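You operate a simulated robot arm through the tools that you are given. There is no shell and no other tool. Be economical: measure what you need, move in short steps, check, and stop when the job is done.

You run a simulated two-armed robot. Do the job below in one go: nothing can be reset, and whatever is moved stays where it is left.

JOB
Push the right bench drawer shut. Pick up the yellow tape from the tape rack with one hand, pass it to the other hand and put it on the top of the green bench. Put the blue tape from the tape rack on the right end of the steel bench. Turn the twelfth tension dial to 200 g. Turn the belt speed knob to 4. Put one of the hex spacers from the inside of the front tray in the small black bin. Close the front side door of the cream cabinet. Put one of the white packets from the steel top of the small winder on the card there. Fetch the pink roller from the steel top of the small winder and set it on the middle shelf of the blue rack. Take the black pad and leave it on the second shelf from the bottom of the blue rack. Take the wiping pad and put it on top of the yellow rack. Put the jar labelled "NEW" from the top wire shelf on the bottom shelf of the grey cart and the jar that says "used" on the packing table top beside the blue press. Open the middle bench drawer. Do these in any order. Set down upright: wiping pad, jar.

Only the result counts: the job must be done as asked and must still hold three seconds after the hand-in. Knocking over, shifting, dropping, spilling or breaking anything else fails it.

ROBOT AND FRAMES
Two 7-joint arms with two-finger parallel grippers on one trunk, on a base that drives. Base frame: it is fixed to the floor where the robot stands at the start and does not move with it; the origin is under the middle of the robot, x ahead of it, y to its left, z up. Lengths are in cm, angles in rad, forces in N, time in s.
The left shoulder is at the start at [7, 13, 111.2], the right one opposite. With the tool pointing down near the work surface each hand reaches from about 18 to 50 cm from the robot's upright axis, wherever it stands, measured 20 degrees to its own side. Places, roughly: belt speed knob [-220, 180, 90]; black pad (7x5x4 cm) [-610, 320, 90]; blue tape [0, 175, 100]; bottom shelf of the grey cart [10, 170, 10]; card [-275, 350, 100]; front side door of the cream cabinet [-240, 320, 60]; hex spacer (5x3x3 cm) [-230, 180, 80]; jar [-225, -175, 100]; middle bench drawer [50, 60, 70]; middle shelf of the blue rack [-570, 320, 90]; packing table top beside the blue press (17x65 cm) [-458, 58, 80]; pink roller (3x3x2 cm) [-300, 370, 100]; right bench drawer [60, 10, 70]; right end of the steel bench [-130, -120, 80]; second shelf of the blue rack [-570, 320, 50]; small black bin (17x15x6 cm) [-340, -140, 90]; top of the green bench [-390, -30, 80]; twelfth tension dial [-110, 240, 130]; white packet [-275, 325, 100]; wiping pad (6x4x4 cm) [-330, -130, 90]; yellow rack (13x19x12 cm) [-90, -70, 80]; yellow tape [0, 175, 100]. Payload 1.57 kg a hand.
The tool frame of a hand sits at the grasp point between the pads (the TCP): z along the fingers, y along the line on which they close. The tips reach 3 cm beyond it. The gripper opens to 8 cm. The fingers are 1.7 cm wide and 1.2 cm thick; the gripper's body (4 by 8.2 cm) begins 8 cm behind the TCP.
Orientation is that of the tool frame in the base frame, as [roll, pitch, yaw] about the fixed x, y, z axes, in that order (R = Rz(yaw) Ry(pitch) Rx(roll)). With the fingers straight down and closing along the base's y, the tool's x points along the base's -x, its y along +y and its z along -z.

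CONTROLS
- The arms move only by the tool play_rows. It takes "left_targets", "right_targets" or both (then of equal length, played together; a hand with none holds still); each is a list of rows, each a list of 7 numbers: the turn, a rotation vector about the tool's x, y, z in units of 5 degrees (1.0 is 5 degrees), then the shift along the tool's x, y, z in units of 50 mm (1.0 is 50 mm), then the opening, from 0 (shut) to 1 (fully open). In form: [[rx, ry, rz, x, y, z, claw], ...]. A call has 1 to 12 rows; each row shifts and turns the commanded pose from where the row before left it, along the tool's axes as they then stand. A call with a number of a shift or a turn outside -1 to 1 is refused whole. Each row takes 0.2 s and may step no farther than 5 cm and 0.15 rad from the row before; otherwise, or with a gripper value out of range, the whole call is refused. Where a pose cannot be reached the arm comes as near as it can. A force on the tool above 40 N (or 10 N above the force at the start of the call, whichever is more), or a blocked arm, ends the call early, and 0.2 s more pass. Each finger travels about 10.8 cm/s and halts on what it meets, pressing with about 27 N; the grip force reading is that of the motor and also rises with nothing between the fingers. The clock runs only during rows and for 0.2 s after the last one: add rows that do not move to give the fingers time. The reply holds the time, the measured pose of the TCP, the force on the tool along the base axes, the opening and the grip force, in the units named above and with some noise, with the torque about the TCP (base axes, N m) and any sound that the robot's microphone picked up, and new pictures: "pictures" is both (left out), scene, wrist or none (wrist: the cameras of the hands that moved).
- Cameras (640 x 400 px; columns grow to the right, rows downward): "scene" is now at [11, 3.42, 130.78]; the picture's right is [0.50, -0.87, 0.00], its down [-0.75, -0.43, -0.51] and it looks along [0.44, 0.25, -0.86] (base axes); focal length 259 px, centre (320, 200). "left" rides on the left gripper at [7.2, 0.7, -12.2] in its tool frame; the picture's right is [-0.09, 1.00, 0.00], its down [-0.84, -0.08, -0.54] and it looks along [-0.54, -0.05, 0.84] (tool axes); focal length 238 px, centre (320, 200). "right" rides on the right gripper at [7.2, -0.6, -12.2] in its tool frame; the picture's right is [0.09, 1.00, 0.00], its down [-0.84, 0.08, -0.54] and it looks along [-0.54, 0.05, 0.84] (tool axes); focal length 238 px, centre (320, 200). There is no depth. A picture from a camera that has moved, and an enlarged one, comes with that camera's place and axes in the base frame and with its lens.
- slide_trunk(by): slides the trunk up (or, below 0, down) by that many cm; the arms and the scene camera ride with it, the base frame stays. It gives what a move gives, with no picture.
- drive_base(legs): drives the robot by 1 to 6 legs, each [ahead, left, turn to the left] in cm, cm and rad, along the robot's own axes; the way and the turn of a leg run together, so that a leg with both is an arc; at most 150 cm and 3.142 rad a leg. The arms and the cameras ride along, it lands a little off, and it stops where it bumps. It gives what a move gives, and a new picture of the scene camera.
- turn_head(pan, tilt): turns the head with the scene camera to pan (to the left, within 1.501 rad either way) and tilt (down, from -0.506 to 1.204), counted from straight ahead of the robot. It gives what a move gives, and a new picture of the scene camera.
- close_up(camera, box): a new picture of the part [left, top, right, bottom] of that camera's present view, enlarged. The clock stands still meanwhile.
- job_done(): hands the job in; it is judged then, once.

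Work in short steps. Places have to be worked out from the pictures, the camera data and where the tool is seen: move nearer, look again, correct. Check each grasp and each placing, and mend what went wrong. You have 567 turns and 360 pictures in all, those below and enlarged ones among them. Open the grippers and draw the arms clear of the work before you hand the job in, unless the task says otherwise.

The tools are called by a JSON object that holds its "name" and its "arguments". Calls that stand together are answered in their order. play_rows: Moves the arms, as the interface text tells. Its arguments: {"type":"object","properties":{"left_targets":{"type":"array","items":{"type":"array","items":{"type":"number"}}},"right_targets":{"type":"array","items":{"type":"array","items":{"type":"number"}}},"pictures":{"type":"string","enum":["both","scene","wrist","none"]}},"required":[]} The other tools are called the same way: slide_trunk (by) slides the trunk up or down; drive_base (legs) drives the base; turn_head (pan, tilt) turns the head that bears the scene camera; close_up (camera, box) takes an enlarged picture of a part of a camera's view; job_done () hands the job in.

At the start:

```text
t: 0.0
left_ee_pos: [27.17, 29.05, 100.61]
left_tool_rot: [-3.141, 0.0, -3.141]
left_force: [0.0, 0.2, 0.3]
left_torque: [-0.02, 0.02, -0.03]
left_opening: 8.01
left_finger_force: 0.1
right_ee_pos: [35.34, 1.79, 96.5]
right_tool_rot: [3.141, 0.0, 3.141]
right_force: [0.3, -1.0, 0.8]
right_torque: [0.03, 0.0, 0.0]
right_opening: 7.99
right_finger_force: 0.1
trunk travel left (down, up): [-75.0, 19.0]
robot x, y, heading: [-0.45, -0.18, -0.006]
head pan, tilt: [0.518, 1.035]
```

scene: 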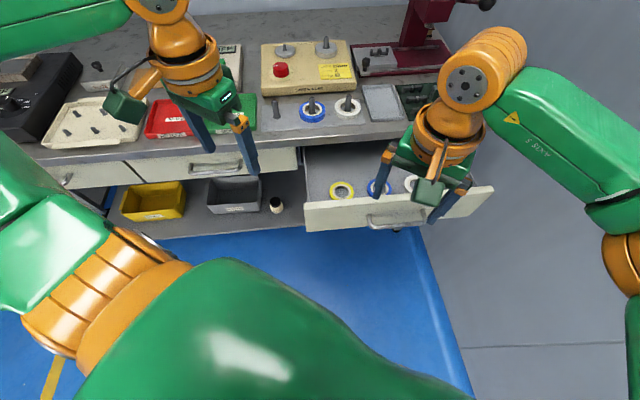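
right: 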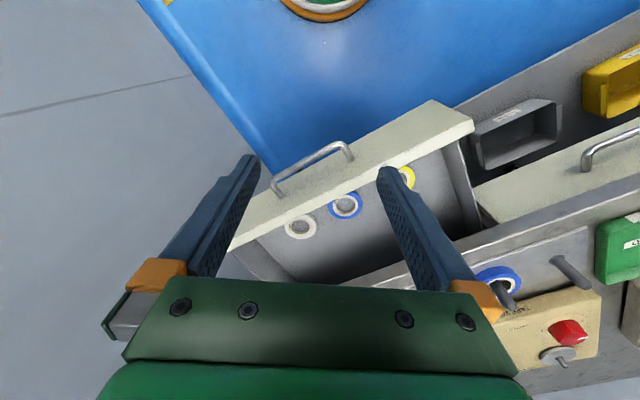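
left: 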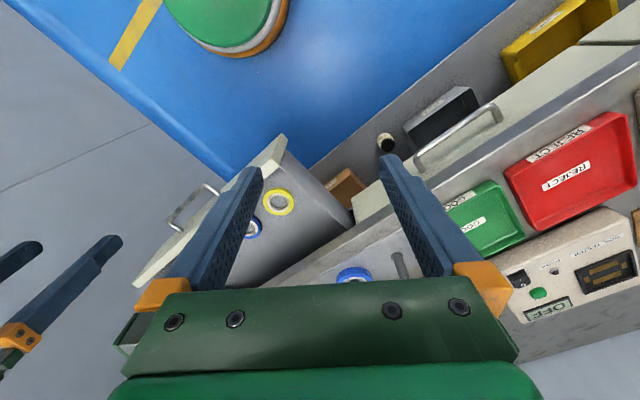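

I see the bench lying at an angle of about 30° with the right drawer pulled out. I look closer at the drawers before I move.

{"name": "close_up", "arguments": {"camera": "scene", "box": [20, 80, 520, 260]}}

{"name": "turn_head", "arguments": {"pan": 0.5, "tilt": 0.4}}

```text
1.28 times, centred on (270, 170) of scene
camera zoom: at [11.0, 3.42, 130.78], right [0.5, -0.87, 0.0], down [-0.75, -0.43, -0.51], along [0.44, 0.25, -0.86], focal length 331 px, centre (384, 238)
```

zoom: 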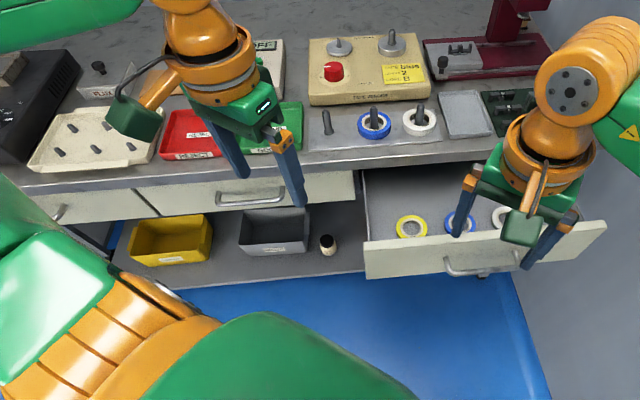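

```text
t: 1.0
left_ee_pos: [27.33, 28.96, 100.63]
left_tool_rot: [3.139, -0.002, -3.139]
left_force: [-0.2, -0.4, 0.2]
left_torque: [0.02, 0.01, 0.03]
left_opening: 8.0
left_finger_force: 0.0
right_ee_pos: [35.26, 1.9, 96.66]
right_tool_rot: [-3.141, -0.001, -3.141]
right_force: [0.7, 0.1, -0.1]
right_torque: [0.01, 0.01, -0.01]
right_opening: 8.0
right_finger_force: 0.0
trunk travel left (down, up): [-75.0, 19.0]
robot x, y, heading: [-0.14, 0.09, -0.001]
head pan, tilt: [0.499, 0.4]
camera scene: at [13.27, 4.51, 136.03], right [0.48, -0.88, 0.0], down [-0.34, -0.19, -0.92], along [0.81, 0.44, -0.39], focal length 259 px, centre (320, 200)
```

scene: 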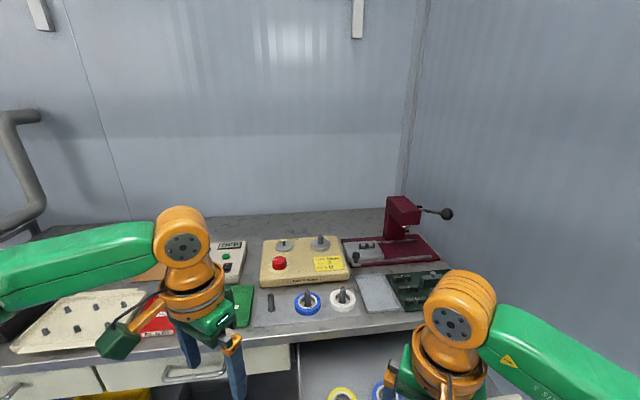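

The bench's face runs about 0.61 rad off my heading. I turn to face it squarely and shift a bit right, to stand before the open drawer.

{"name": "drive_base", "arguments": {"legs": [[0, 0, 0.61], [0, -8, 0]]}}

{"name": "turn_head", "arguments": {"pan": 0.0, "tilt": 1.0}}

```text
t: 3.8
left_ee_pos: [9.97, 33.22, 100.59]
left_tool_rot: [-3.137, 0.0, -2.525]
left_force: [-0.5, 0.0, 0.0]
left_torque: [0.01, -0.01, -0.01]
left_opening: 8.02
left_finger_force: 0.1
right_ee_pos: [32.21, 15.57, 96.66]
right_tool_rot: [-3.139, 0.001, -2.526]
right_force: [0.0, -0.7, -0.7]
right_torque: [0.01, -0.01, 0.03]
right_opening: 8.03
right_finger_force: 0.0
trunk travel left (down, up): [-75.0, 19.0]
robot x, y, heading: [4.37, -6.24, 0.62]
head pan, tilt: [0.499, 0.4]
camera scene: at [12.66, 5.1, 136.02], right [0.9, -0.44, 0.0], down [-0.17, -0.35, -0.92], along [0.41, 0.83, -0.39], focal length 259 px, centre (320, 200)
```

scene: 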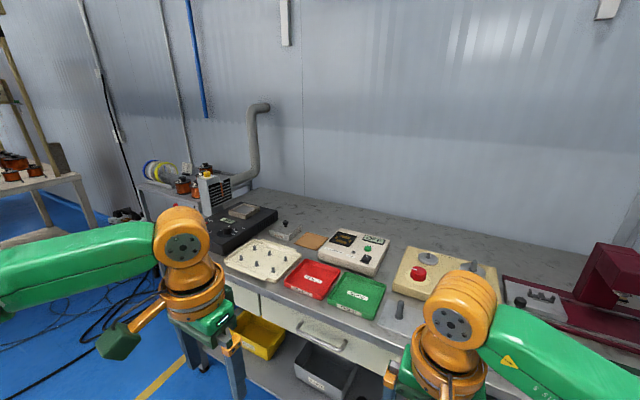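

```text
t: 4.8
left_ee_pos: [9.95, 32.96, 100.67]
left_tool_rot: [-3.14, 0.001, -2.526]
left_force: [-0.8, -0.8, -0.3]
left_torque: [0.01, 0.0, 0.01]
left_opening: 8.03
left_finger_force: 0.1
right_ee_pos: [32.33, 15.36, 96.59]
right_tool_rot: [3.141, 0.001, -2.527]
right_force: [0.6, -0.5, -0.4]
right_torque: [0.01, 0.01, 0.02]
right_opening: 7.98
right_finger_force: 0.1
trunk travel left (down, up): [-75.0, 19.0]
robot x, y, heading: [4.45, -6.4, 0.617]
head pan, tilt: [0.0, 1.0]
camera scene: at [14.47, 0.53, 131.02], right [0.58, -0.82, 0.0], down [-0.69, -0.49, -0.54], along [0.44, 0.31, -0.84], focal length 259 px, centre (320, 200)
```

scene: 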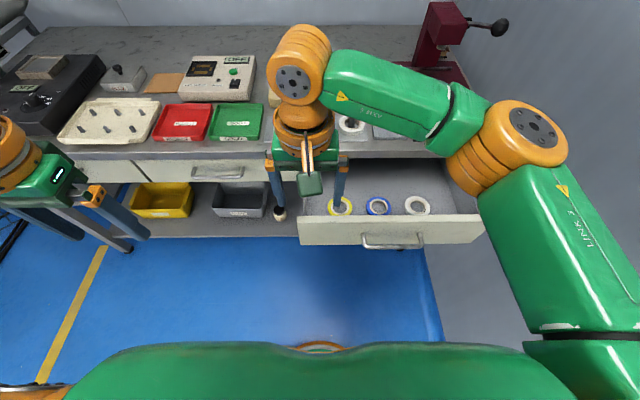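

Robot now squares to the bench; the drawer handle is about 38 cm ahead, 17 cm right, z≈74. I shut the right gripper, move it right and tilt it to point forward‑down.

{"name": "play_rows", "arguments": {"right_targets": [[0, 0, 0, 1, 0, 0, 0], [0, 0, 0, 0, -1, 0, 0], [0, 0, 0, 0, -1, 0, 0], [0, 0, 0, 0, -1, 0, 0], [0, -1, 0, 0, -0.8, 0, 0], [0, -1, 0, 0, 0, 0, 0], [0, -1, 0, 0, 0, 0, 0], [0, -1, 0, 0, 0, 0, 0], [0, -1, 0, 0, 0, 0, 0], [0, -1, 0, 0, 0, 0, 0], [0, -1, 0, 0, 0, 0, 0], [0, -1, 0, 0, 0, 0, 0]], "pictures": "both"}}

```text
t: 7.4
left_ee_pos: [10.09, 32.95, 100.7]
left_tool_rot: [3.141, -0.001, -2.525]
left_force: [0.2, 0.8, 0.6]
left_torque: [-0.03, 0.04, 0.03]
left_opening: 8.0
left_finger_force: 0.1
right_ee_pos: [44.9, 1.4, 98.65]
right_tool_rot: [-3.139, 0.699, -2.526]
right_force: [-0.2, -0.1, 0.4]
right_torque: [-0.01, 0.02, 0.03]
right_opening: 0.01
right_finger_force: 21.1
right hand out of reach, approached as far as the arm can: row 8, 9, 10, 11, 12
trunk travel left (down, up): [-75.0, 19.0]
robot x, y, heading: [4.74, -6.49, 0.617]
head pan, tilt: [0.0, 1.0]
camera scene: at [14.52, 0.5, 131.01], right [0.58, -0.82, 0.0], down [-0.69, -0.49, -0.54], along [0.44, 0.31, -0.84], focal length 259 px, centre (320, 200)
camera right: at [34.26, -6.67, 103.23], right [-0.63, 0.77, -0.06], down [0.19, 0.23, 0.95], along [0.75, 0.59, -0.3], focal length 238 px, centre (320, 200)
```

scene: 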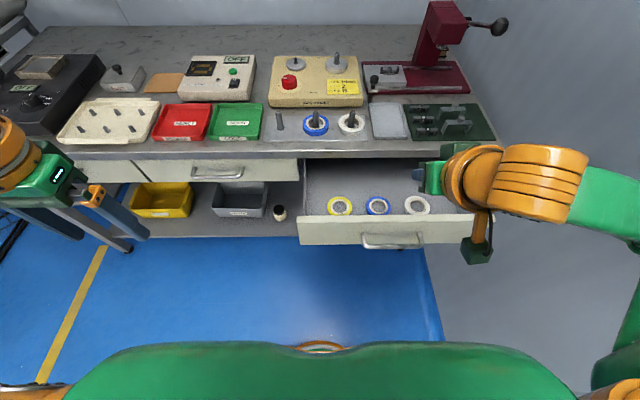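
right: 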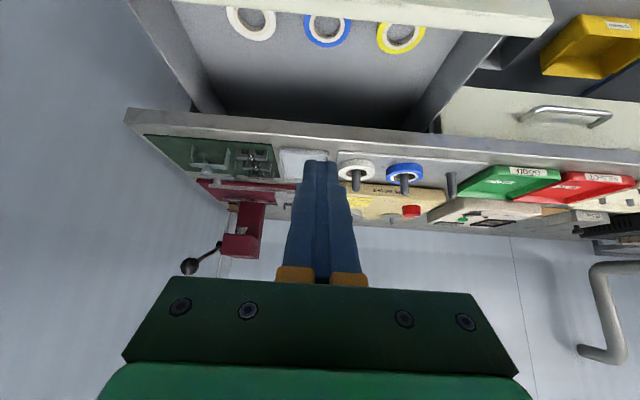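

The tilt pulls the arm out of comfortable range this close and high. I back off 15 cm and lower the trunk 22 cm so the hand is level with the drawer front.

{"name": "drive_base", "arguments": {"legs": [[-15, 0, 0]]}}

{"name": "slide_trunk", "arguments": {"by": -22}}

{"name": "play_rows", "arguments": {"right_targets": [[0, 0, 0, 0, 0, 0, 0], [0, 0, 0, 0, 0, 0, 0]], "pictures": "both"}}

```text
t: 8.7
left_ee_pos: [-2.0, 24.28, 100.64]
left_tool_rot: [3.14, -0.001, -2.527]
left_force: [0.6, 0.0, -0.5]
left_torque: [-0.01, -0.01, 0.01]
left_opening: 7.98
left_finger_force: 0.0
right_ee_pos: [32.77, -7.24, 98.49]
right_tool_rot: [3.141, 0.691, -2.529]
right_force: [-0.3, -0.1, 0.0]
right_torque: [-0.02, 0.0, -0.01]
right_opening: 0.0
right_finger_force: 21.5
trunk travel left (down, up): [-75.0, 19.0]
robot x, y, heading: [-7.34, -15.3, 0.612]
head pan, tilt: [0.0, 1.0]
camera scene: at [2.45, -8.06, 130.99], right [0.58, -0.82, 0.0], down [-0.69, -0.49, -0.54], along [0.44, 0.31, -0.84], focal length 259 px, centre (320, 200)
```

scene: 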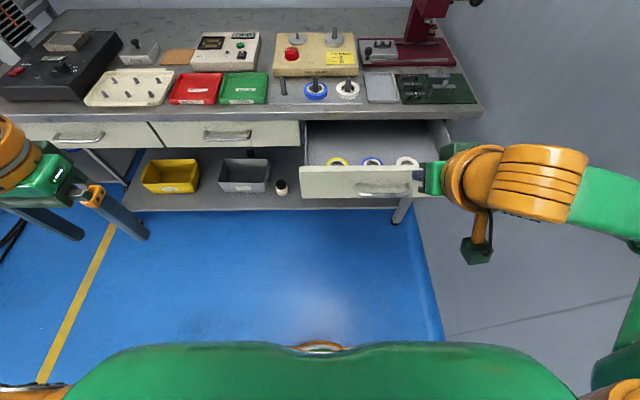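

```text
t: 11.1
left_ee_pos: [-2.05, 24.29, 78.64]
left_tool_rot: [-3.141, 0.001, -2.527]
left_force: [-0.3, -0.1, 0.3]
left_torque: [0.0, -0.02, 0.03]
left_opening: 8.01
left_finger_force: 0.0
right_ee_pos: [32.6, -7.23, 76.53]
right_tool_rot: [-3.141, 0.697, -2.529]
right_force: [-0.1, -0.7, 0.6]
right_torque: [-0.03, 0.01, 0.01]
right_opening: 0.01
right_finger_force: 21.4
trunk travel left (down, up): [-53.0, 41.0]
robot x, y, heading: [-7.85, -14.95, 0.612]
head pan, tilt: [0.0, 1.0]
```

```text
t: 11.7
left_ee_pos: [-2.06, 24.21, 78.81]
left_tool_rot: [3.141, -0.002, -2.526]
left_force: [-0.1, -0.4, 0.3]
left_torque: [-0.01, -0.01, -0.01]
left_opening: 8.0
left_finger_force: 0.1
right_ee_pos: [32.5, -7.26, 76.58]
right_tool_rot: [3.141, 0.699, -2.529]
right_force: [-0.6, 0.4, 0.8]
right_torque: [-0.02, 0.03, 0.02]
right_opening: 0.0
right_finger_force: 21.1
trunk travel left (down, up): [-53.0, 41.0]
robot x, y, heading: [-7.73, -14.71, 0.611]
head pan, tilt: [0.0, 1.0]
camera scene: at [2.23, -8.21, 109.01], right [0.58, -0.82, 0.0], down [-0.69, -0.48, -0.54], along [0.44, 0.31, -0.84], focal length 259 px, centre (320, 200)
camera right: at [21.95, -15.41, 81.24], right [-0.63, 0.77, -0.06], down [0.2, 0.23, 0.95], along [0.75, 0.59, -0.3], focal length 238 px, centre (320, 200)
```

scene: 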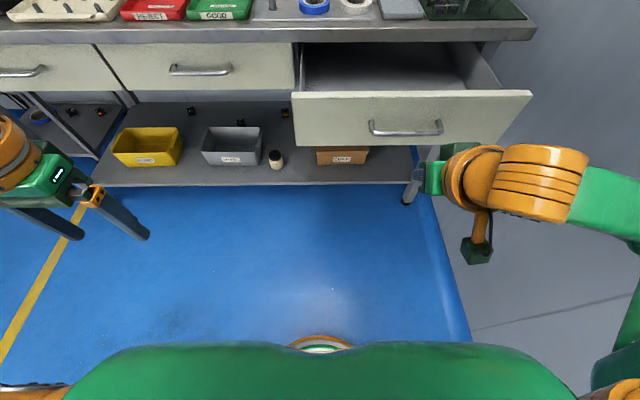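
right: 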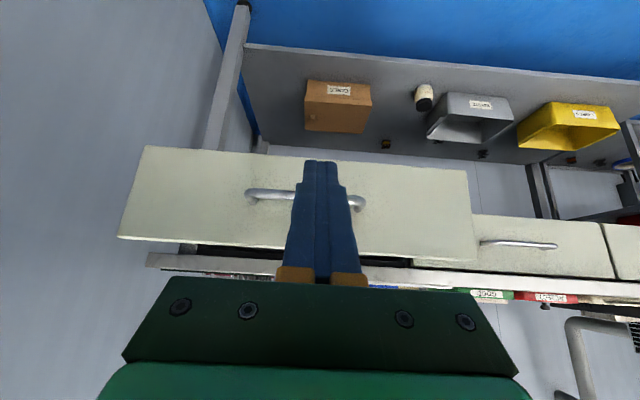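

With the lower view, the handle is about 60 cm ahead at z≈67. I lower the trunk 8 more, shift 3 right and drive back ahead 15 cm, bringing the fingertips just short of the drawer.

{"name": "slide_trunk", "arguments": {"by": -8}}

{"name": "drive_base", "arguments": {"legs": [[12, -3, 0]]}}

```text
t: 12.8
left_ee_pos: [-2.08, 24.17, 70.74]
left_tool_rot: [-3.14, 0.0, -2.526]
left_force: [-0.2, -0.1, -0.3]
left_torque: [0.0, -0.01, -0.01]
left_opening: 8.0
left_finger_force: 0.0
right_ee_pos: [32.52, -7.25, 68.65]
right_tool_rot: [-3.141, 0.696, -2.53]
right_force: [-0.5, 0.1, 0.5]
right_torque: [-0.02, 0.01, 0.02]
right_opening: 0.01
right_finger_force: 21.7
trunk travel left (down, up): [-45.0, 49.0]
robot x, y, heading: [-7.45, -15.31, 0.615]
head pan, tilt: [0.0, 1.0]
```

```text
t: 14.1
left_ee_pos: [9.46, 28.79, 70.73]
left_tool_rot: [-3.141, -0.001, -2.529]
left_force: [-0.6, -0.5, 0.5]
left_torque: [0.0, 0.01, 0.01]
left_opening: 8.01
left_finger_force: 0.0
right_ee_pos: [44.13, -2.75, 68.51]
right_tool_rot: [-3.141, 0.695, -2.53]
right_force: [-0.4, 0.6, 0.3]
right_torque: [0.0, -0.02, -0.01]
right_opening: 0.0
right_finger_force: 21.5
trunk travel left (down, up): [-45.0, 49.0]
robot x, y, heading: [3.85, -10.75, 0.614]
head pan, tilt: [0.0, 1.0]
camera scene: at [13.84, -3.75, 101.01], right [0.58, -0.82, 0.0], down [-0.69, -0.48, -0.54], along [0.44, 0.31, -0.84], focal length 259 px, centre (320, 200)
```

scene: 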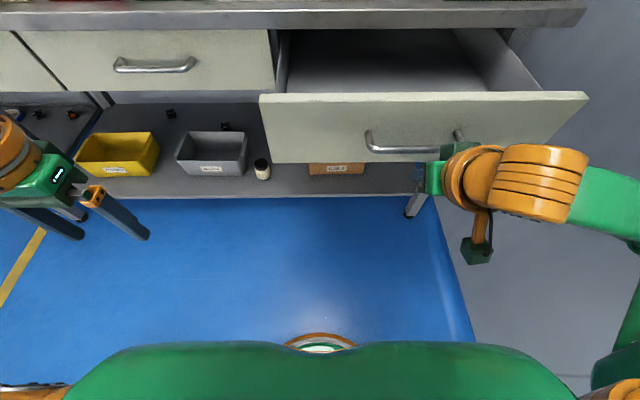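

I now push forward with the right hand, in small rows, watching the force.

{"name": "play_rows", "arguments": {"right_targets": [[0, 0, 0, -0.46, 0, 0.38, 0], [0, 0, 0, -0.46, 0, 0.38, 0], [0, 0, 0, -0.46, 0, 0.38, 0], [0, 0, 0, -0.46, 0, 0.38, 0]], "pictures": "both"}}

```text
t: 15.1
left_ee_pos: [9.49, 28.71, 70.68]
left_tool_rot: [3.14, -0.002, -2.527]
left_force: [0.4, 0.4, 0.1]
left_torque: [-0.01, 0.02, -0.01]
left_opening: 7.99
left_finger_force: 0.1
right_ee_pos: [53.89, 4.13, 68.71]
right_tool_rot: [-3.141, 0.695, -2.53]
right_force: [0.4, 0.3, 0.0]
right_torque: [-0.01, -0.01, 0.0]
right_opening: 0.0
right_finger_force: 21.0
trunk travel left (down, up): [-45.0, 49.0]
robot x, y, heading: [3.85, -10.41, 0.611]
head pan, tilt: [0.0, 1.0]
camera scene: at [13.85, -3.71, 101.0], right [0.58, -0.82, 0.0], down [-0.69, -0.48, -0.54], along [0.44, 0.31, -0.84], focal length 259 px, centre (320, 200)
camera right: at [43.42, -4.07, 73.31], right [-0.63, 0.77, -0.06], down [0.2, 0.23, 0.95], along [0.75, 0.59, -0.3], focal length 238 px, centre (320, 200)
```

scene: 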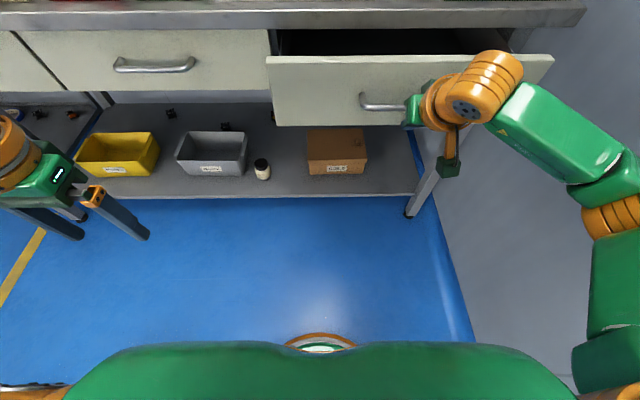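
right: 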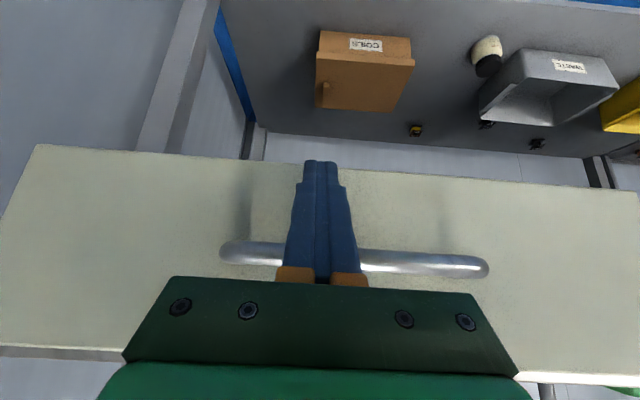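

The drawer slides in freely. I keep pushing until it stops.

{"name": "play_rows", "arguments": {"right_targets": [[0, 0, 0, -0.46, 0, 0.38, 0], [0, 0, 0, -0.46, 0, 0.38, 0], [0, 0, 0, -0.46, 0, 0.38, 0], [0, 0, 0, -0.31, 0, 0.25, 0], [0, 0, 0, -0.31, 0, 0.25, 0]], "pictures": "scene"}}

```text
t: 16.3
left_ee_pos: [9.22, 28.52, 70.73]
left_tool_rot: [-3.141, 0.006, -2.528]
left_force: [-0.1, 0.5, 0.2]
left_torque: [-0.03, -0.03, -0.02]
left_opening: 8.01
left_finger_force: 0.1
right_ee_pos: [64.14, 11.39, 68.97]
right_tool_rot: [-3.138, 0.696, -2.524]
right_force: [-21.6, -10.9, -5.5]
right_torque: [-0.5, 0.32, 0.1]
right_opening: 0.02
right_finger_force: 21.6
trunk travel left (down, up): [-45.0, 49.0]
robot x, y, heading: [3.91, -11.07, 0.613]
head pan, tilt: [0.0, 1.0]
camera scene: at [13.39, -3.97, 101.05], right [0.57, -0.82, 0.0], down [-0.69, -0.48, -0.54], along [0.45, 0.31, -0.84], focal length 259 px, centre (320, 200)
```

scene: 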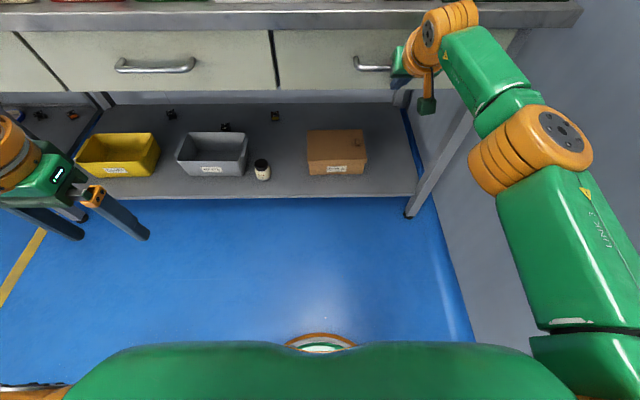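

The right drawer is shut (flush with the others). I draw the right hand back, and turn the left hand to point forward with its fingers closing vertically for the middle drawer's handle.

{"name": "play_rows", "arguments": {"right_targets": [[0, 0, 0, 0.62, 0, -0.51, 0], [0, 0, 0, 0.77, 0, -0.64, 0], [0, 0, 0, 0.77, 0, -0.64, 0], [0, 0, 0, 0.77, 0, -0.64, 0], [0, 0, 0, 0, 0, 0, 0], [0, 0, 0, 0, 0, 0, 0], [0, 0, 0, 0, 0, 0, 0], [0, 0, 0, 0, 0, 0, 0]], "left_targets": [[-0.923, -0.923, 0.923, 0, 0, 0, 1], [-0.923, -0.923, 0.923, 0, 0, 0, 1], [-0.923, -0.923, 0.923, 0, 0, 0, 1], [-0.923, -0.923, 0.923, 0, 0, 0, 1], [-0.923, -0.923, 0.923, 0, 0, 0, 1], [-0.923, -0.923, 0.923, 0, 0, 0, 1], [-0.923, -0.923, 0.923, 0, 0, 0, 1], [-0.923, -0.923, 0.923, 0, 0, 0, 1]], "pictures": "none"}}

{"name": "play_rows", "arguments": {"left_targets": [[-0.923, -0.923, 0.923, 0, 0, 0, 1], [-0.923, -0.923, 0.923, 0, 0, 0, 1], [-0.923, -0.923, 0.923, 0, 0, 0, 1], [-0.923, -0.923, 0.923, 0, 0, 0, 1], [-0.923, -0.923, 0.923, 0, 0, 0, 1], [-0.923, -0.923, 0.923, 0, 0, 0, 1], [-0.923, -0.923, 0.923, 0, 0, 0, 1]], "pictures": "both"}}

```text
t: 18.1
left_ee_pos: [13.78, 36.44, 75.96]
left_tool_rot: [2.298, 0.336, 2.908]
left_force: [-0.8, 0.4, -0.2]
left_torque: [-0.04, -0.04, -0.02]
left_opening: 8.01
left_finger_force: 0.0
left hand out of reach, approached as far as the arm can: row 4, 5, 6, 7, 8
right_ee_pos: [48.94, 0.61, 68.64]
right_tool_rot: [-3.141, 0.696, -2.529]
right_force: [-1.0, -0.5, 0.5]
right_torque: [0.0, 0.0, -0.01]
right_opening: 0.0
right_finger_force: 21.4
trunk travel left (down, up): [-45.0, 49.0]
robot x, y, heading: [3.92, -10.64, 0.614]
head pan, tilt: [0.0, 1.0]
```

```text
t: 19.7
left_ee_pos: [14.98, 40.1, 77.06]
left_tool_rot: [1.572, 0.003, 2.183]
left_force: [-0.1, 0.0, 0.0]
left_torque: [0.03, 0.02, 0.03]
left_opening: 8.0
left_finger_force: 0.0
left hand out of reach, approached as far as the arm can: row 1, 2, 3
right_ee_pos: [49.04, 0.81, 68.55]
right_tool_rot: [-3.14, 0.695, -2.53]
right_force: [0.3, 0.2, 0.3]
right_torque: [-0.02, 0.02, -0.01]
right_opening: 0.0
right_finger_force: 20.8
trunk travel left (down, up): [-45.0, 49.0]
robot x, y, heading: [3.45, -10.89, 0.613]
head pan, tilt: [0.0, 1.0]
camera scene: at [13.77, -3.73, 101.01], right [0.58, -0.82, 0.0], down [-0.69, -0.48, -0.54], along [0.44, 0.31, -0.84], focal length 259 px, centre (320, 200)
camera left: at [0.93, 38.96, 77.79], right [0.05, -0.07, 1.0], down [0.04, -1.0, -0.08], along [1.0, 0.04, -0.05], focal length 238 px, centre (320, 200)
```

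scene: 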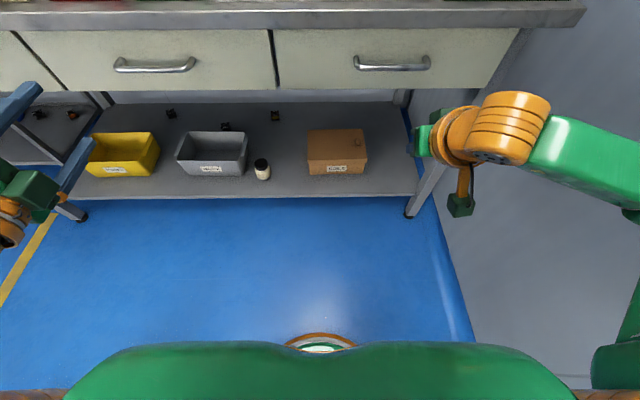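
left: 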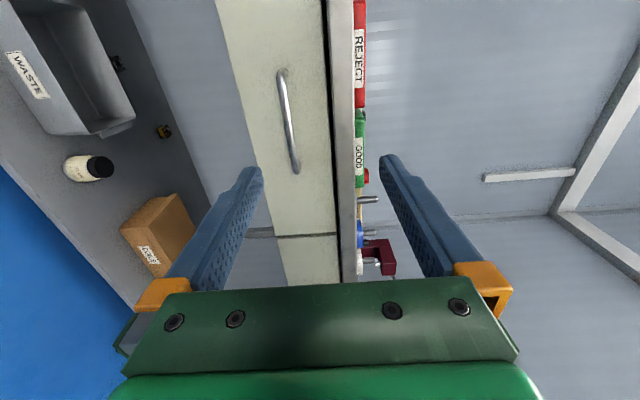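

The left hand now points straight ahead with fingers closing vertically; triangulation puts the middle handle at [36, 52.5, 72]. I lower the trunk 5 cm and drive 8 ahead, 2 right.

{"name": "slide_trunk", "arguments": {"by": -5}}

{"name": "drive_base", "arguments": {"legs": [[8, -2, 0]]}}

{"name": "play_rows", "arguments": {"left_targets": [[0, 0, 0, 0, 0, 0.5, 1], [0, 0, 0, 0, 0, 0.5, 1]], "pictures": "wrist"}}

```text
t: 20.6
left_ee_pos: [14.98, 39.98, 72.22]
left_tool_rot: [1.57, 0.0, 2.185]
left_force: [0.8, -0.1, -0.1]
left_torque: [0.02, -0.01, 0.03]
left_opening: 8.01
left_finger_force: 0.0
right_ee_pos: [49.07, 0.54, 63.5]
right_tool_rot: [-3.141, 0.697, -2.529]
right_force: [0.4, 0.3, 0.5]
right_torque: [0.0, 0.0, 0.02]
right_opening: 0.0
right_finger_force: 20.9
trunk travel left (down, up): [-40.0, 54.0]
robot x, y, heading: [3.92, -10.61, 0.61]
head pan, tilt: [0.0, 1.0]
```

```text
t: 21.7
left_ee_pos: [22.61, 43.07, 72.11]
left_tool_rot: [1.571, -0.001, 2.186]
left_force: [0.4, -0.4, -0.2]
left_torque: [0.02, 0.01, -0.04]
left_opening: 7.99
left_finger_force: 0.1
right_ee_pos: [56.74, 3.52, 63.61]
right_tool_rot: [3.14, 0.694, -2.528]
right_force: [0.5, 0.5, 0.0]
right_torque: [-0.01, 0.01, -0.02]
right_opening: 0.0
right_finger_force: 21.0
trunk travel left (down, up): [-40.0, 54.0]
robot x, y, heading: [11.63, -7.69, 0.609]
head pan, tilt: [0.0, 1.0]
camera scene: at [21.55, -0.78, 96.01], right [0.58, -0.82, 0.0], down [-0.69, -0.48, -0.54], along [0.44, 0.31, -0.84], focal length 259 px, centre (320, 200)
```

scene: 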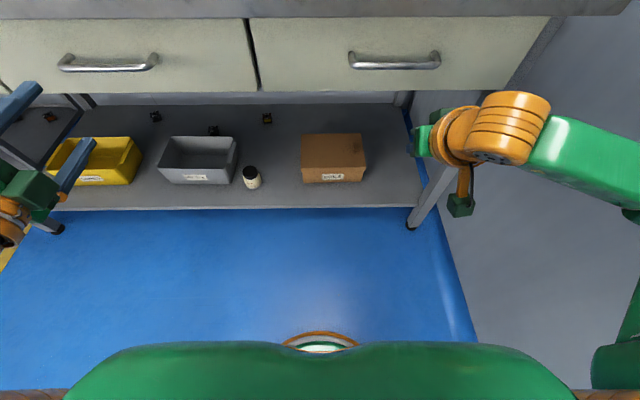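

```text
t: 22.3
left_ee_pos: [26.85, 45.98, 72.32]
left_tool_rot: [1.572, 0.001, 2.185]
left_force: [1.0, 1.1, -0.2]
left_torque: [0.01, 0.04, 0.02]
left_opening: 7.99
left_finger_force: 0.1
right_ee_pos: [56.73, 3.58, 63.57]
right_tool_rot: [-3.141, 0.697, -2.528]
right_force: [0.1, -0.5, -0.4]
right_torque: [-0.02, 0.0, -0.02]
right_opening: 0.01
right_finger_force: 20.9
trunk travel left (down, up): [-40.0, 54.0]
robot x, y, heading: [11.66, -7.44, 0.611]
head pan, tilt: [0.0, 1.0]
camera left: at [12.78, 44.8, 72.88], right [0.05, -0.08, 1.0], down [0.04, -1.0, -0.08], along [1.0, 0.04, -0.05], focal length 238 px, centre (320, 200)
```

left: 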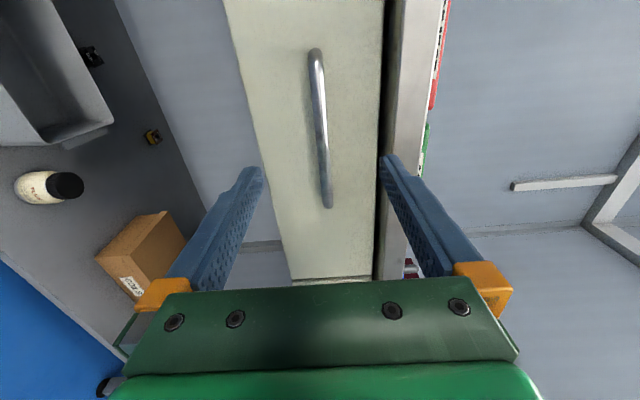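

The handle lies centered between the fingers, about 11 cm ahead. I move ahead 10.5 cm and close.

{"name": "play_rows", "arguments": {"left_targets": [[0, 0, 0, 0, 0, 0.6, 1], [0, 0, 0, 0, 0, 0.6, 1], [0, 0, 0, 0, 0, 0.5, 1], [0, 0, 0, 0, 0, 0.4, 1], [0, 0, 0, 0, 0, 0, 0], [0, 0, 0, 0, 0, 0, 0], [0, 0, 0, 0, 0, 0, 0], [0, 0, 0, 0, 0, 0, 0]], "pictures": "wrist"}}

```text
t: 23.4
left_ee_pos: [34.39, 51.58, 72.5]
left_tool_rot: [1.572, -0.001, 2.189]
left_force: [-2.8, -0.4, 2.6]
left_torque: [-0.14, 0.25, -0.08]
left_opening: 2.23
left_finger_force: 3.4
right_ee_pos: [56.05, 3.54, 64.02]
right_tool_rot: [3.14, 0.704, -2.523]
right_force: [-0.4, 1.1, 0.5]
right_torque: [0.01, -0.04, 0.01]
right_opening: 0.0
right_finger_force: 21.3
trunk travel left (down, up): [-40.0, 54.0]
robot x, y, heading: [11.51, -8.03, 0.624]
head pan, tilt: [0.0, 1.0]
stopped in row 5 (left hand): the force on the tool passed its limit at 62 N (the readings are from after the stop); the commanded pose is now the measured one
camera left: at [20.36, 50.37, 73.06], right [0.05, -0.07, 1.0], down [0.04, -1.0, -0.08], along [1.0, 0.05, -0.05], focal length 238 px, centre (320, 200)
```

left: 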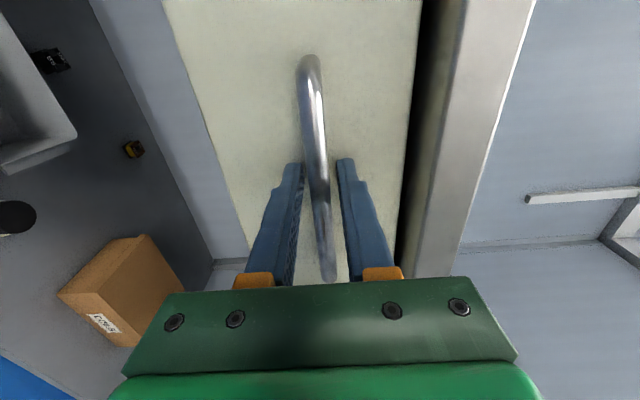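

The tips touched the drawer face; the bar is between the fingers. I ease back 1 cm and close.

{"name": "play_rows", "arguments": {"left_targets": [[0, 0, 0, 0, 0, -0.15, 0.28], [0, 0, 0, 0, 0, 0, 0], [0, 0, 0, 0, 0, 0, 0], [0, 0, 0, 0, 0, 0, 0], [0, 0, 0, 0, 0, 0, 0]], "pictures": "wrist"}}

```text
t: 24.6
left_ee_pos: [34.12, 51.26, 72.47]
left_tool_rot: [1.57, 0.0, 2.187]
left_force: [-3.7, 10.6, 33.3]
left_torque: [-0.15, 0.15, 0.42]
left_opening: 1.14
left_finger_force: 29.9
right_ee_pos: [56.34, 3.54, 63.94]
right_tool_rot: [3.137, 0.704, -2.527]
right_force: [-0.2, -0.1, -0.6]
right_torque: [-0.03, 0.05, 0.01]
right_opening: 0.0
right_finger_force: 21.0
trunk travel left (down, up): [-40.0, 54.0]
robot x, y, heading: [11.61, -7.89, 0.617]
head pan, tilt: [0.0, 1.0]
camera left: at [20.09, 50.01, 73.09], right [0.05, -0.08, 1.0], down [0.04, -1.0, -0.08], along [1.0, 0.05, -0.05], focal length 238 px, centre (320, 200)
```

left: 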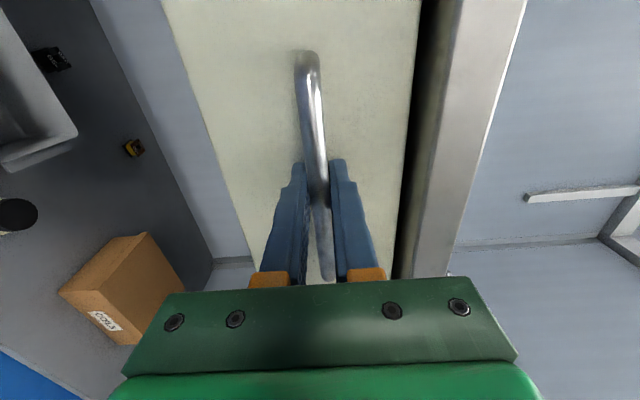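

Gripped (1.1 cm bar). I pull it straight back 20 cm, easing up slightly to relieve the vertical force.

{"name": "play_rows", "arguments": {"left_targets": [[0, 0, 0, 0, 0.06, -0.3, 0], [0, 0, 0, 0, 0, -0.5, 0], [0, 0, 0, 0, 0, -0.5, 0], [0, 0, 0, 0, 0, -0.5, 0], [0, 0, 0, 0, 0, -0.5, 0], [0, 0, 0, 0, 0, -0.5, 0], [0, 0, 0, 0, 0, -0.5, 0], [0, 0, 0, 0, 0, -0.5, 0], [0, 0, 0, 0, 0, -0.3, 0]], "pictures": "scene"}}

```text
t: 26.6
left_ee_pos: [17.89, 39.24, 72.44]
left_tool_rot: [1.582, 0.0, 2.183]
left_force: [3.6, -8.0, 9.1]
left_torque: [0.02, 0.07, -0.1]
left_opening: 1.17
left_finger_force: 28.8
right_ee_pos: [56.49, 3.57, 63.63]
right_tool_rot: [3.137, 0.698, -2.527]
right_force: [0.1, -0.3, 0.3]
right_torque: [-0.03, 0.02, 0.0]
right_opening: 0.0
right_finger_force: 21.4
trunk travel left (down, up): [-40.0, 54.0]
robot x, y, heading: [11.54, -7.62, 0.621]
head pan, tilt: [0.0, 1.0]
camera scene: at [21.49, -1.2, 96.02], right [0.58, -0.82, 0.0], down [-0.69, -0.48, -0.54], along [0.44, 0.32, -0.84], focal length 259 px, centre (320, 200)
```

scene: 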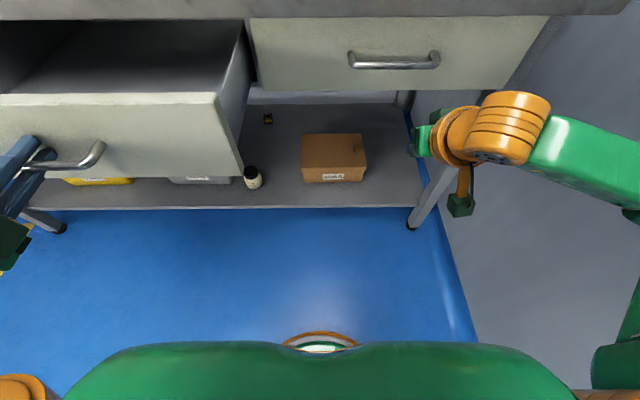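

The drawer is open by 20 cm. I pull a little farther by backing the base 6 cm to find its stop.

{"name": "drive_base", "arguments": {"legs": [[-6, 0, 0]]}}

```text
t: 27.6
left_ee_pos: [13.08, 35.9, 72.41]
left_tool_rot: [1.584, -0.001, 2.183]
left_force: [11.9, -14.7, -1.4]
left_torque: [-0.05, -0.06, -0.19]
left_opening: 1.21
left_finger_force: 29.4
right_ee_pos: [51.88, -0.09, 63.48]
right_tool_rot: [3.133, 0.695, -2.529]
right_force: [0.3, 1.2, 0.1]
right_torque: [0.02, 0.01, -0.02]
right_opening: 0.02
right_finger_force: 21.0
trunk travel left (down, up): [-40.0, 54.0]
robot x, y, heading: [6.48, -11.28, 0.617]
head pan, tilt: [0.0, 1.0]
camera scene: at [16.75, -4.66, 96.0], right [0.58, -0.82, 0.0], down [-0.69, -0.48, -0.54], along [0.44, 0.32, -0.84], focal length 259 px, centre (320, 200)
```

scene: 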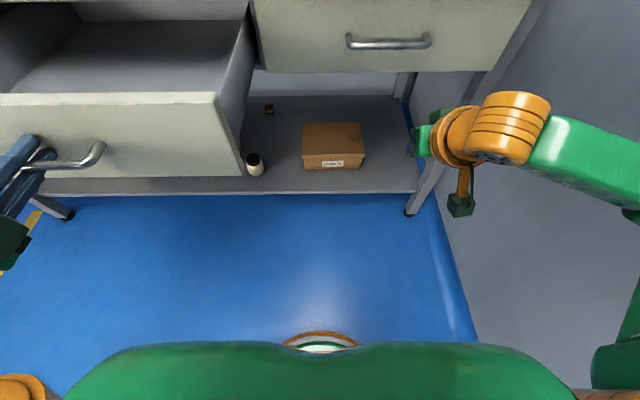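

Still sliding freely. I pull 6 cm more.

{"name": "drive_base", "arguments": {"legs": [[-6, 0, 0]]}}

```text
t: 28.6
left_ee_pos: [7.93, 32.4, 72.5]
left_tool_rot: [1.583, -0.001, 2.183]
left_force: [6.0, -3.9, 9.8]
left_torque: [-0.04, -0.03, -0.88]
left_opening: 1.17
left_finger_force: 29.3
right_ee_pos: [46.82, -3.46, 63.53]
right_tool_rot: [3.138, 0.696, -2.527]
right_force: [-0.2, -0.6, 0.2]
right_torque: [0.02, -0.02, 0.01]
right_opening: 0.0
right_finger_force: 20.9
trunk travel left (down, up): [-40.0, 54.0]
robot x, y, heading: [1.83, -14.64, 0.619]
head pan, tilt: [0.0, 1.0]
camera scene: at [11.66, -8.13, 96.02], right [0.58, -0.82, 0.0], down [-0.69, -0.49, -0.54], along [0.44, 0.32, -0.84], focal length 259 px, centre (320, 200)
```

scene: 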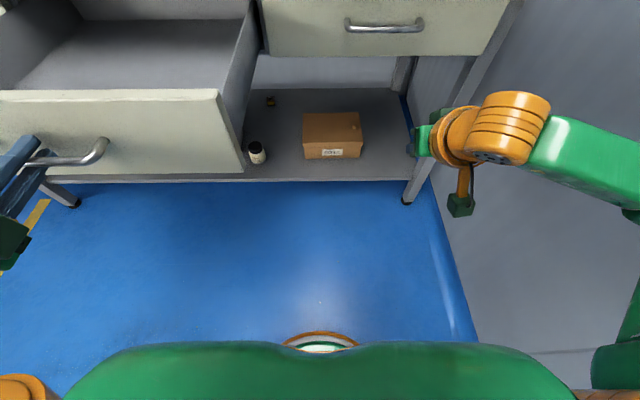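

The drawer is open over 30 cm. I release the handle, back the hand out, then drive back.

{"name": "play_rows", "arguments": {"left_targets": [[0, 0, 0, 0, 0, 0, 0.5], [0, 0, 0, 0, 0, 0, 0.5], [0, 0, 0, 0, 0, 0, 0.5]], "pictures": "none"}}

{"name": "drive_base", "arguments": {"legs": [[-25, 0, 0]]}}

```text
t: 29.4
left_ee_pos: [7.88, 32.56, 72.47]
left_tool_rot: [1.583, 0.004, 2.183]
left_force: [-0.3, 0.7, 0.0]
left_torque: [-0.02, -0.03, 0.02]
left_opening: 4.0
left_finger_force: 0.0
right_ee_pos: [46.57, -3.29, 63.69]
right_tool_rot: [-3.141, 0.696, -2.525]
right_force: [-0.7, -0.2, 0.3]
right_torque: [0.0, 0.02, 0.03]
right_opening: 0.0
right_finger_force: 21.0
trunk travel left (down, up): [-40.0, 54.0]
robot x, y, heading: [1.88, -14.91, 0.619]
head pan, tilt: [0.0, 1.0]
```

```text
t: 31.2
left_ee_pos: [-12.2, 18.25, 72.4]
left_tool_rot: [1.583, 0.004, 2.18]
left_force: [0.7, 1.2, -0.5]
left_torque: [0.0, -0.04, -0.01]
left_opening: 4.01
left_finger_force: 0.1
right_ee_pos: [26.39, -17.69, 63.65]
right_tool_rot: [3.141, 0.696, -2.527]
right_force: [-0.6, 0.2, 0.6]
right_torque: [0.04, -0.01, 0.0]
right_opening: 0.0
right_finger_force: 21.3
trunk travel left (down, up): [-40.0, 54.0]
robot x, y, heading: [-18.83, -29.34, 0.62]
head pan, tilt: [0.0, 1.0]
camera scene: at [-8.74, -22.23, 96.02], right [0.58, -0.82, 0.0], down [-0.69, -0.49, -0.54], along [0.44, 0.31, -0.84], focal length 259 px, centre (320, 200)
```

scene: 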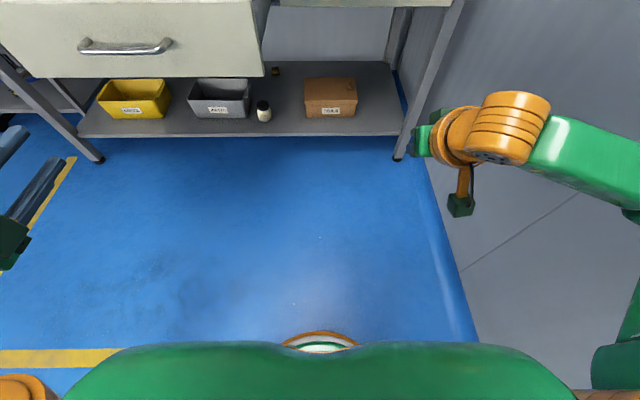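

Both drawer jobs are done. I raise the trunk and survey the room to my left.

{"name": "slide_trunk", "arguments": {"by": 40}}

{"name": "turn_head", "arguments": {"pan": 0.75, "tilt": 0.3}}

{"name": "turn_head", "arguments": {"pan": 1.5, "tilt": 0.3}}

```text
t: 35.0
left_ee_pos: [-12.33, 18.21, 112.25]
left_tool_rot: [1.584, 0.003, 2.18]
left_force: [1.0, 0.2, 0.5]
left_torque: [0.03, 0.04, -0.01]
left_opening: 4.02
left_finger_force: 0.0
right_ee_pos: [26.44, -17.67, 103.54]
right_tool_rot: [-3.141, 0.697, -2.527]
right_force: [-0.5, 0.1, 0.6]
right_torque: [-0.03, 0.03, -0.01]
right_opening: 0.03
right_finger_force: 21.7
trunk travel left (down, up): [-80.0, 14.0]
robot x, y, heading: [-18.53, -29.17, 0.614]
head pan, tilt: [0.0, 1.0]
```

```text
t: 36.1
left_ee_pos: [-12.31, 18.23, 112.33]
left_tool_rot: [1.582, 0.003, 2.181]
left_force: [0.6, 0.4, -0.5]
left_torque: [-0.04, 0.01, 0.01]
left_opening: 3.98
left_finger_force: 0.1
right_ee_pos: [26.46, -17.77, 103.69]
right_tool_rot: [3.139, 0.696, -2.527]
right_force: [-0.3, -0.2, -0.7]
right_torque: [0.0, 0.01, 0.04]
right_opening: 0.02
right_finger_force: 21.7
trunk travel left (down, up): [-80.0, 14.0]
robot x, y, heading: [-18.68, -28.94, 0.616]
head pan, tilt: [0.75, 0.3]
camera scene: at [-12.48, -17.09, 141.96], right [0.98, -0.2, 0.0], down [-0.06, -0.29, -0.95], along [0.2, 0.93, -0.3], focal length 259 px, centre (320, 200)
```

scene: 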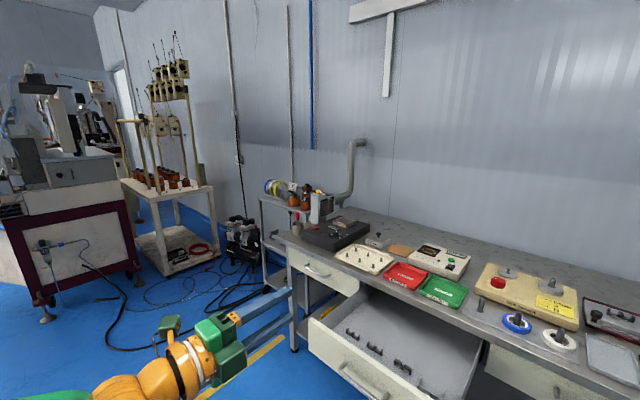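

```text
t: 37.2
left_ee_pos: [-12.35, 18.33, 112.29]
left_tool_rot: [1.583, 0.004, 2.181]
left_force: [-0.3, 0.9, 0.2]
left_torque: [-0.02, 0.02, -0.03]
left_opening: 4.02
left_finger_force: 0.1
right_ee_pos: [26.41, -17.76, 103.67]
right_tool_rot: [3.141, 0.697, -2.527]
right_force: [0.2, 0.3, 1.1]
right_torque: [-0.02, 0.02, 0.04]
right_opening: 0.0
right_finger_force: 21.1
trunk travel left (down, up): [-80.0, 14.0]
robot x, y, heading: [-18.85, -29.16, 0.616]
head pan, tilt: [1.499, 0.3]
camera scene: at [-19.22, -18.23, 141.96], right [0.86, 0.52, 0.0], down [0.15, -0.25, -0.96], along [-0.49, 0.82, -0.3], focal length 259 px, centre (320, 200)
```

scene: 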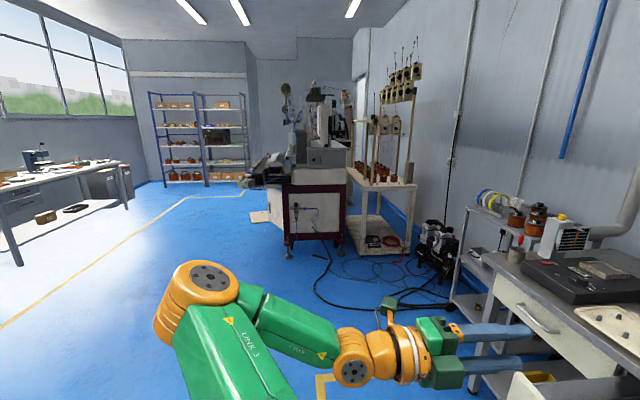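

I zoom into the cart with the tapes and the tension rack.

{"name": "close_up", "arguments": {"camera": "scene", "box": [420, 160, 640, 300]}}

{"name": "close_up", "arguments": {"camera": "scene", "box": [230, 40, 450, 260]}}

```text
2.86 times, centred on (530, 230) of scene
camera zoom: at [-19.22, -18.23, 141.96], right [0.86, 0.52, 0.0], down [0.15, -0.25, -0.96], along [-0.49, 0.82, -0.3], focal length 739 px, centre (-280, 114)
```

zoom: 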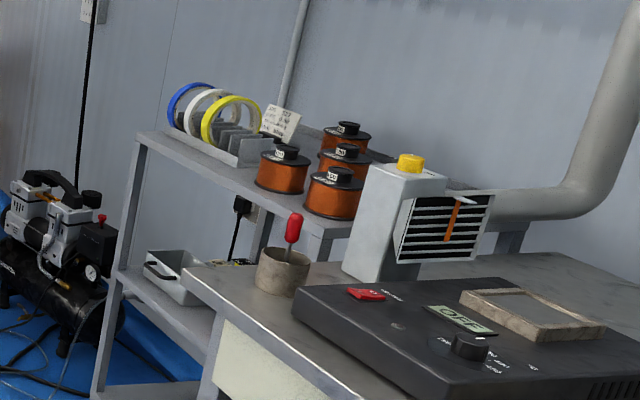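

```text
1.82 times, centred on (340, 150) of scene
camera zoom: at [-19.22, -18.23, 141.96], right [0.86, 0.52, 0.0], down [0.15, -0.25, -0.96], along [-0.49, 0.82, -0.3], focal length 470 px, centre (284, 291)
```

zoom: 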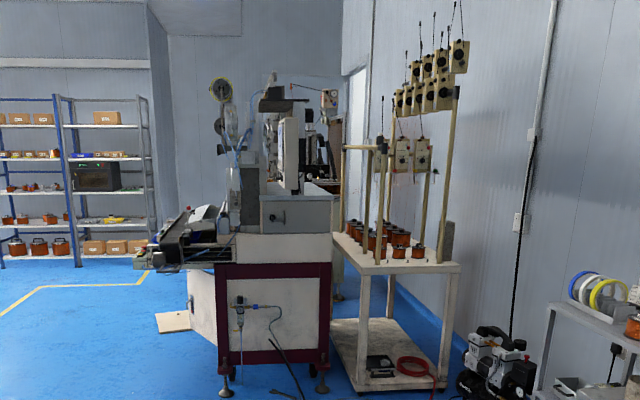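

The tapes stand upright in a slotted rack on the cart at the bench's left end. I drive left along the bench, well clear of the open drawer.

{"name": "drive_base", "arguments": {"legs": [[0, 75, 0], [0, 75, 0]]}}

{"name": "turn_head", "arguments": {"pan": 0.0, "tilt": 0.5}}

```text
t: 44.9
left_ee_pos: [-99.75, 140.56, 112.26]
left_tool_rot: [1.583, 0.003, 2.185]
left_force: [-0.4, -0.1, 0.3]
left_torque: [0.01, -0.04, 0.0]
left_opening: 3.99
left_finger_force: 0.0
right_ee_pos: [-60.92, 104.81, 103.54]
right_tool_rot: [-3.141, 0.695, -2.524]
right_force: [0.6, -0.4, 0.1]
right_torque: [0.04, 0.02, 0.0]
right_opening: 0.01
right_finger_force: 21.6
trunk travel left (down, up): [-80.0, 14.0]
robot x, y, heading: [-105.84, 93.57, 0.619]
head pan, tilt: [1.499, 0.3]
camera scene: at [-106.47, 104.1, 141.97], right [0.85, 0.52, 0.0], down [0.15, -0.25, -0.96], along [-0.5, 0.82, -0.29], focal length 259 px, centre (320, 200)
```

scene: 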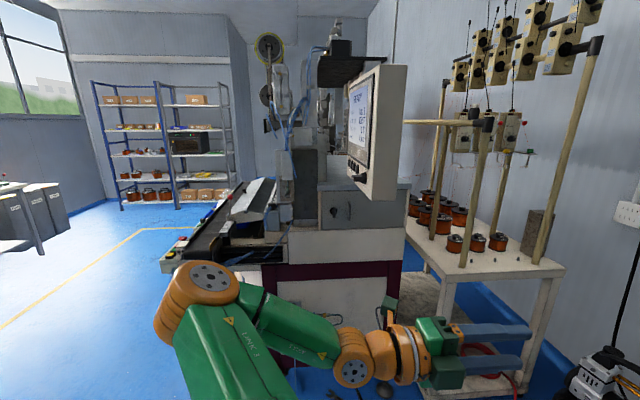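

```text
t: 46.5
left_ee_pos: [-99.85, 140.67, 112.41]
left_tool_rot: [1.581, 0.003, 2.182]
left_force: [0.6, 0.6, -0.5]
left_torque: [0.0, 0.0, 0.01]
left_opening: 4.01
left_finger_force: 0.1
right_ee_pos: [-60.87, 104.75, 103.54]
right_tool_rot: [3.141, 0.696, -2.524]
right_force: [0.3, -0.3, 0.1]
right_torque: [-0.02, 0.0, 0.01]
right_opening: 0.01
right_finger_force: 21.4
trunk travel left (down, up): [-80.0, 14.0]
robot x, y, heading: [-105.66, 93.22, 0.613]
head pan, tilt: [0.0, 0.499]
camera scene: at [-94.26, 101.49, 140.12], right [0.58, -0.81, 0.0], down [-0.39, -0.28, -0.88], along [0.71, 0.51, -0.48], focal length 259 px, centre (320, 200)
```

scene: 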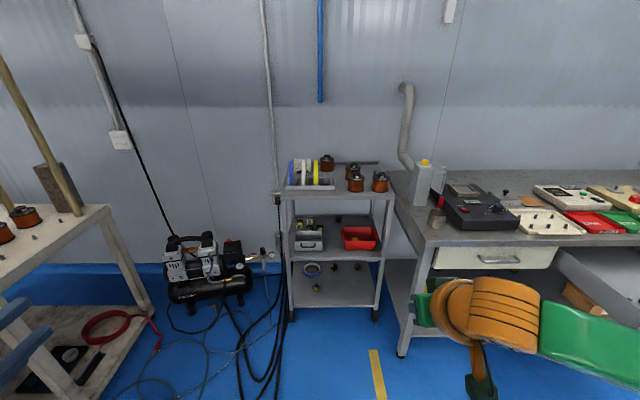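

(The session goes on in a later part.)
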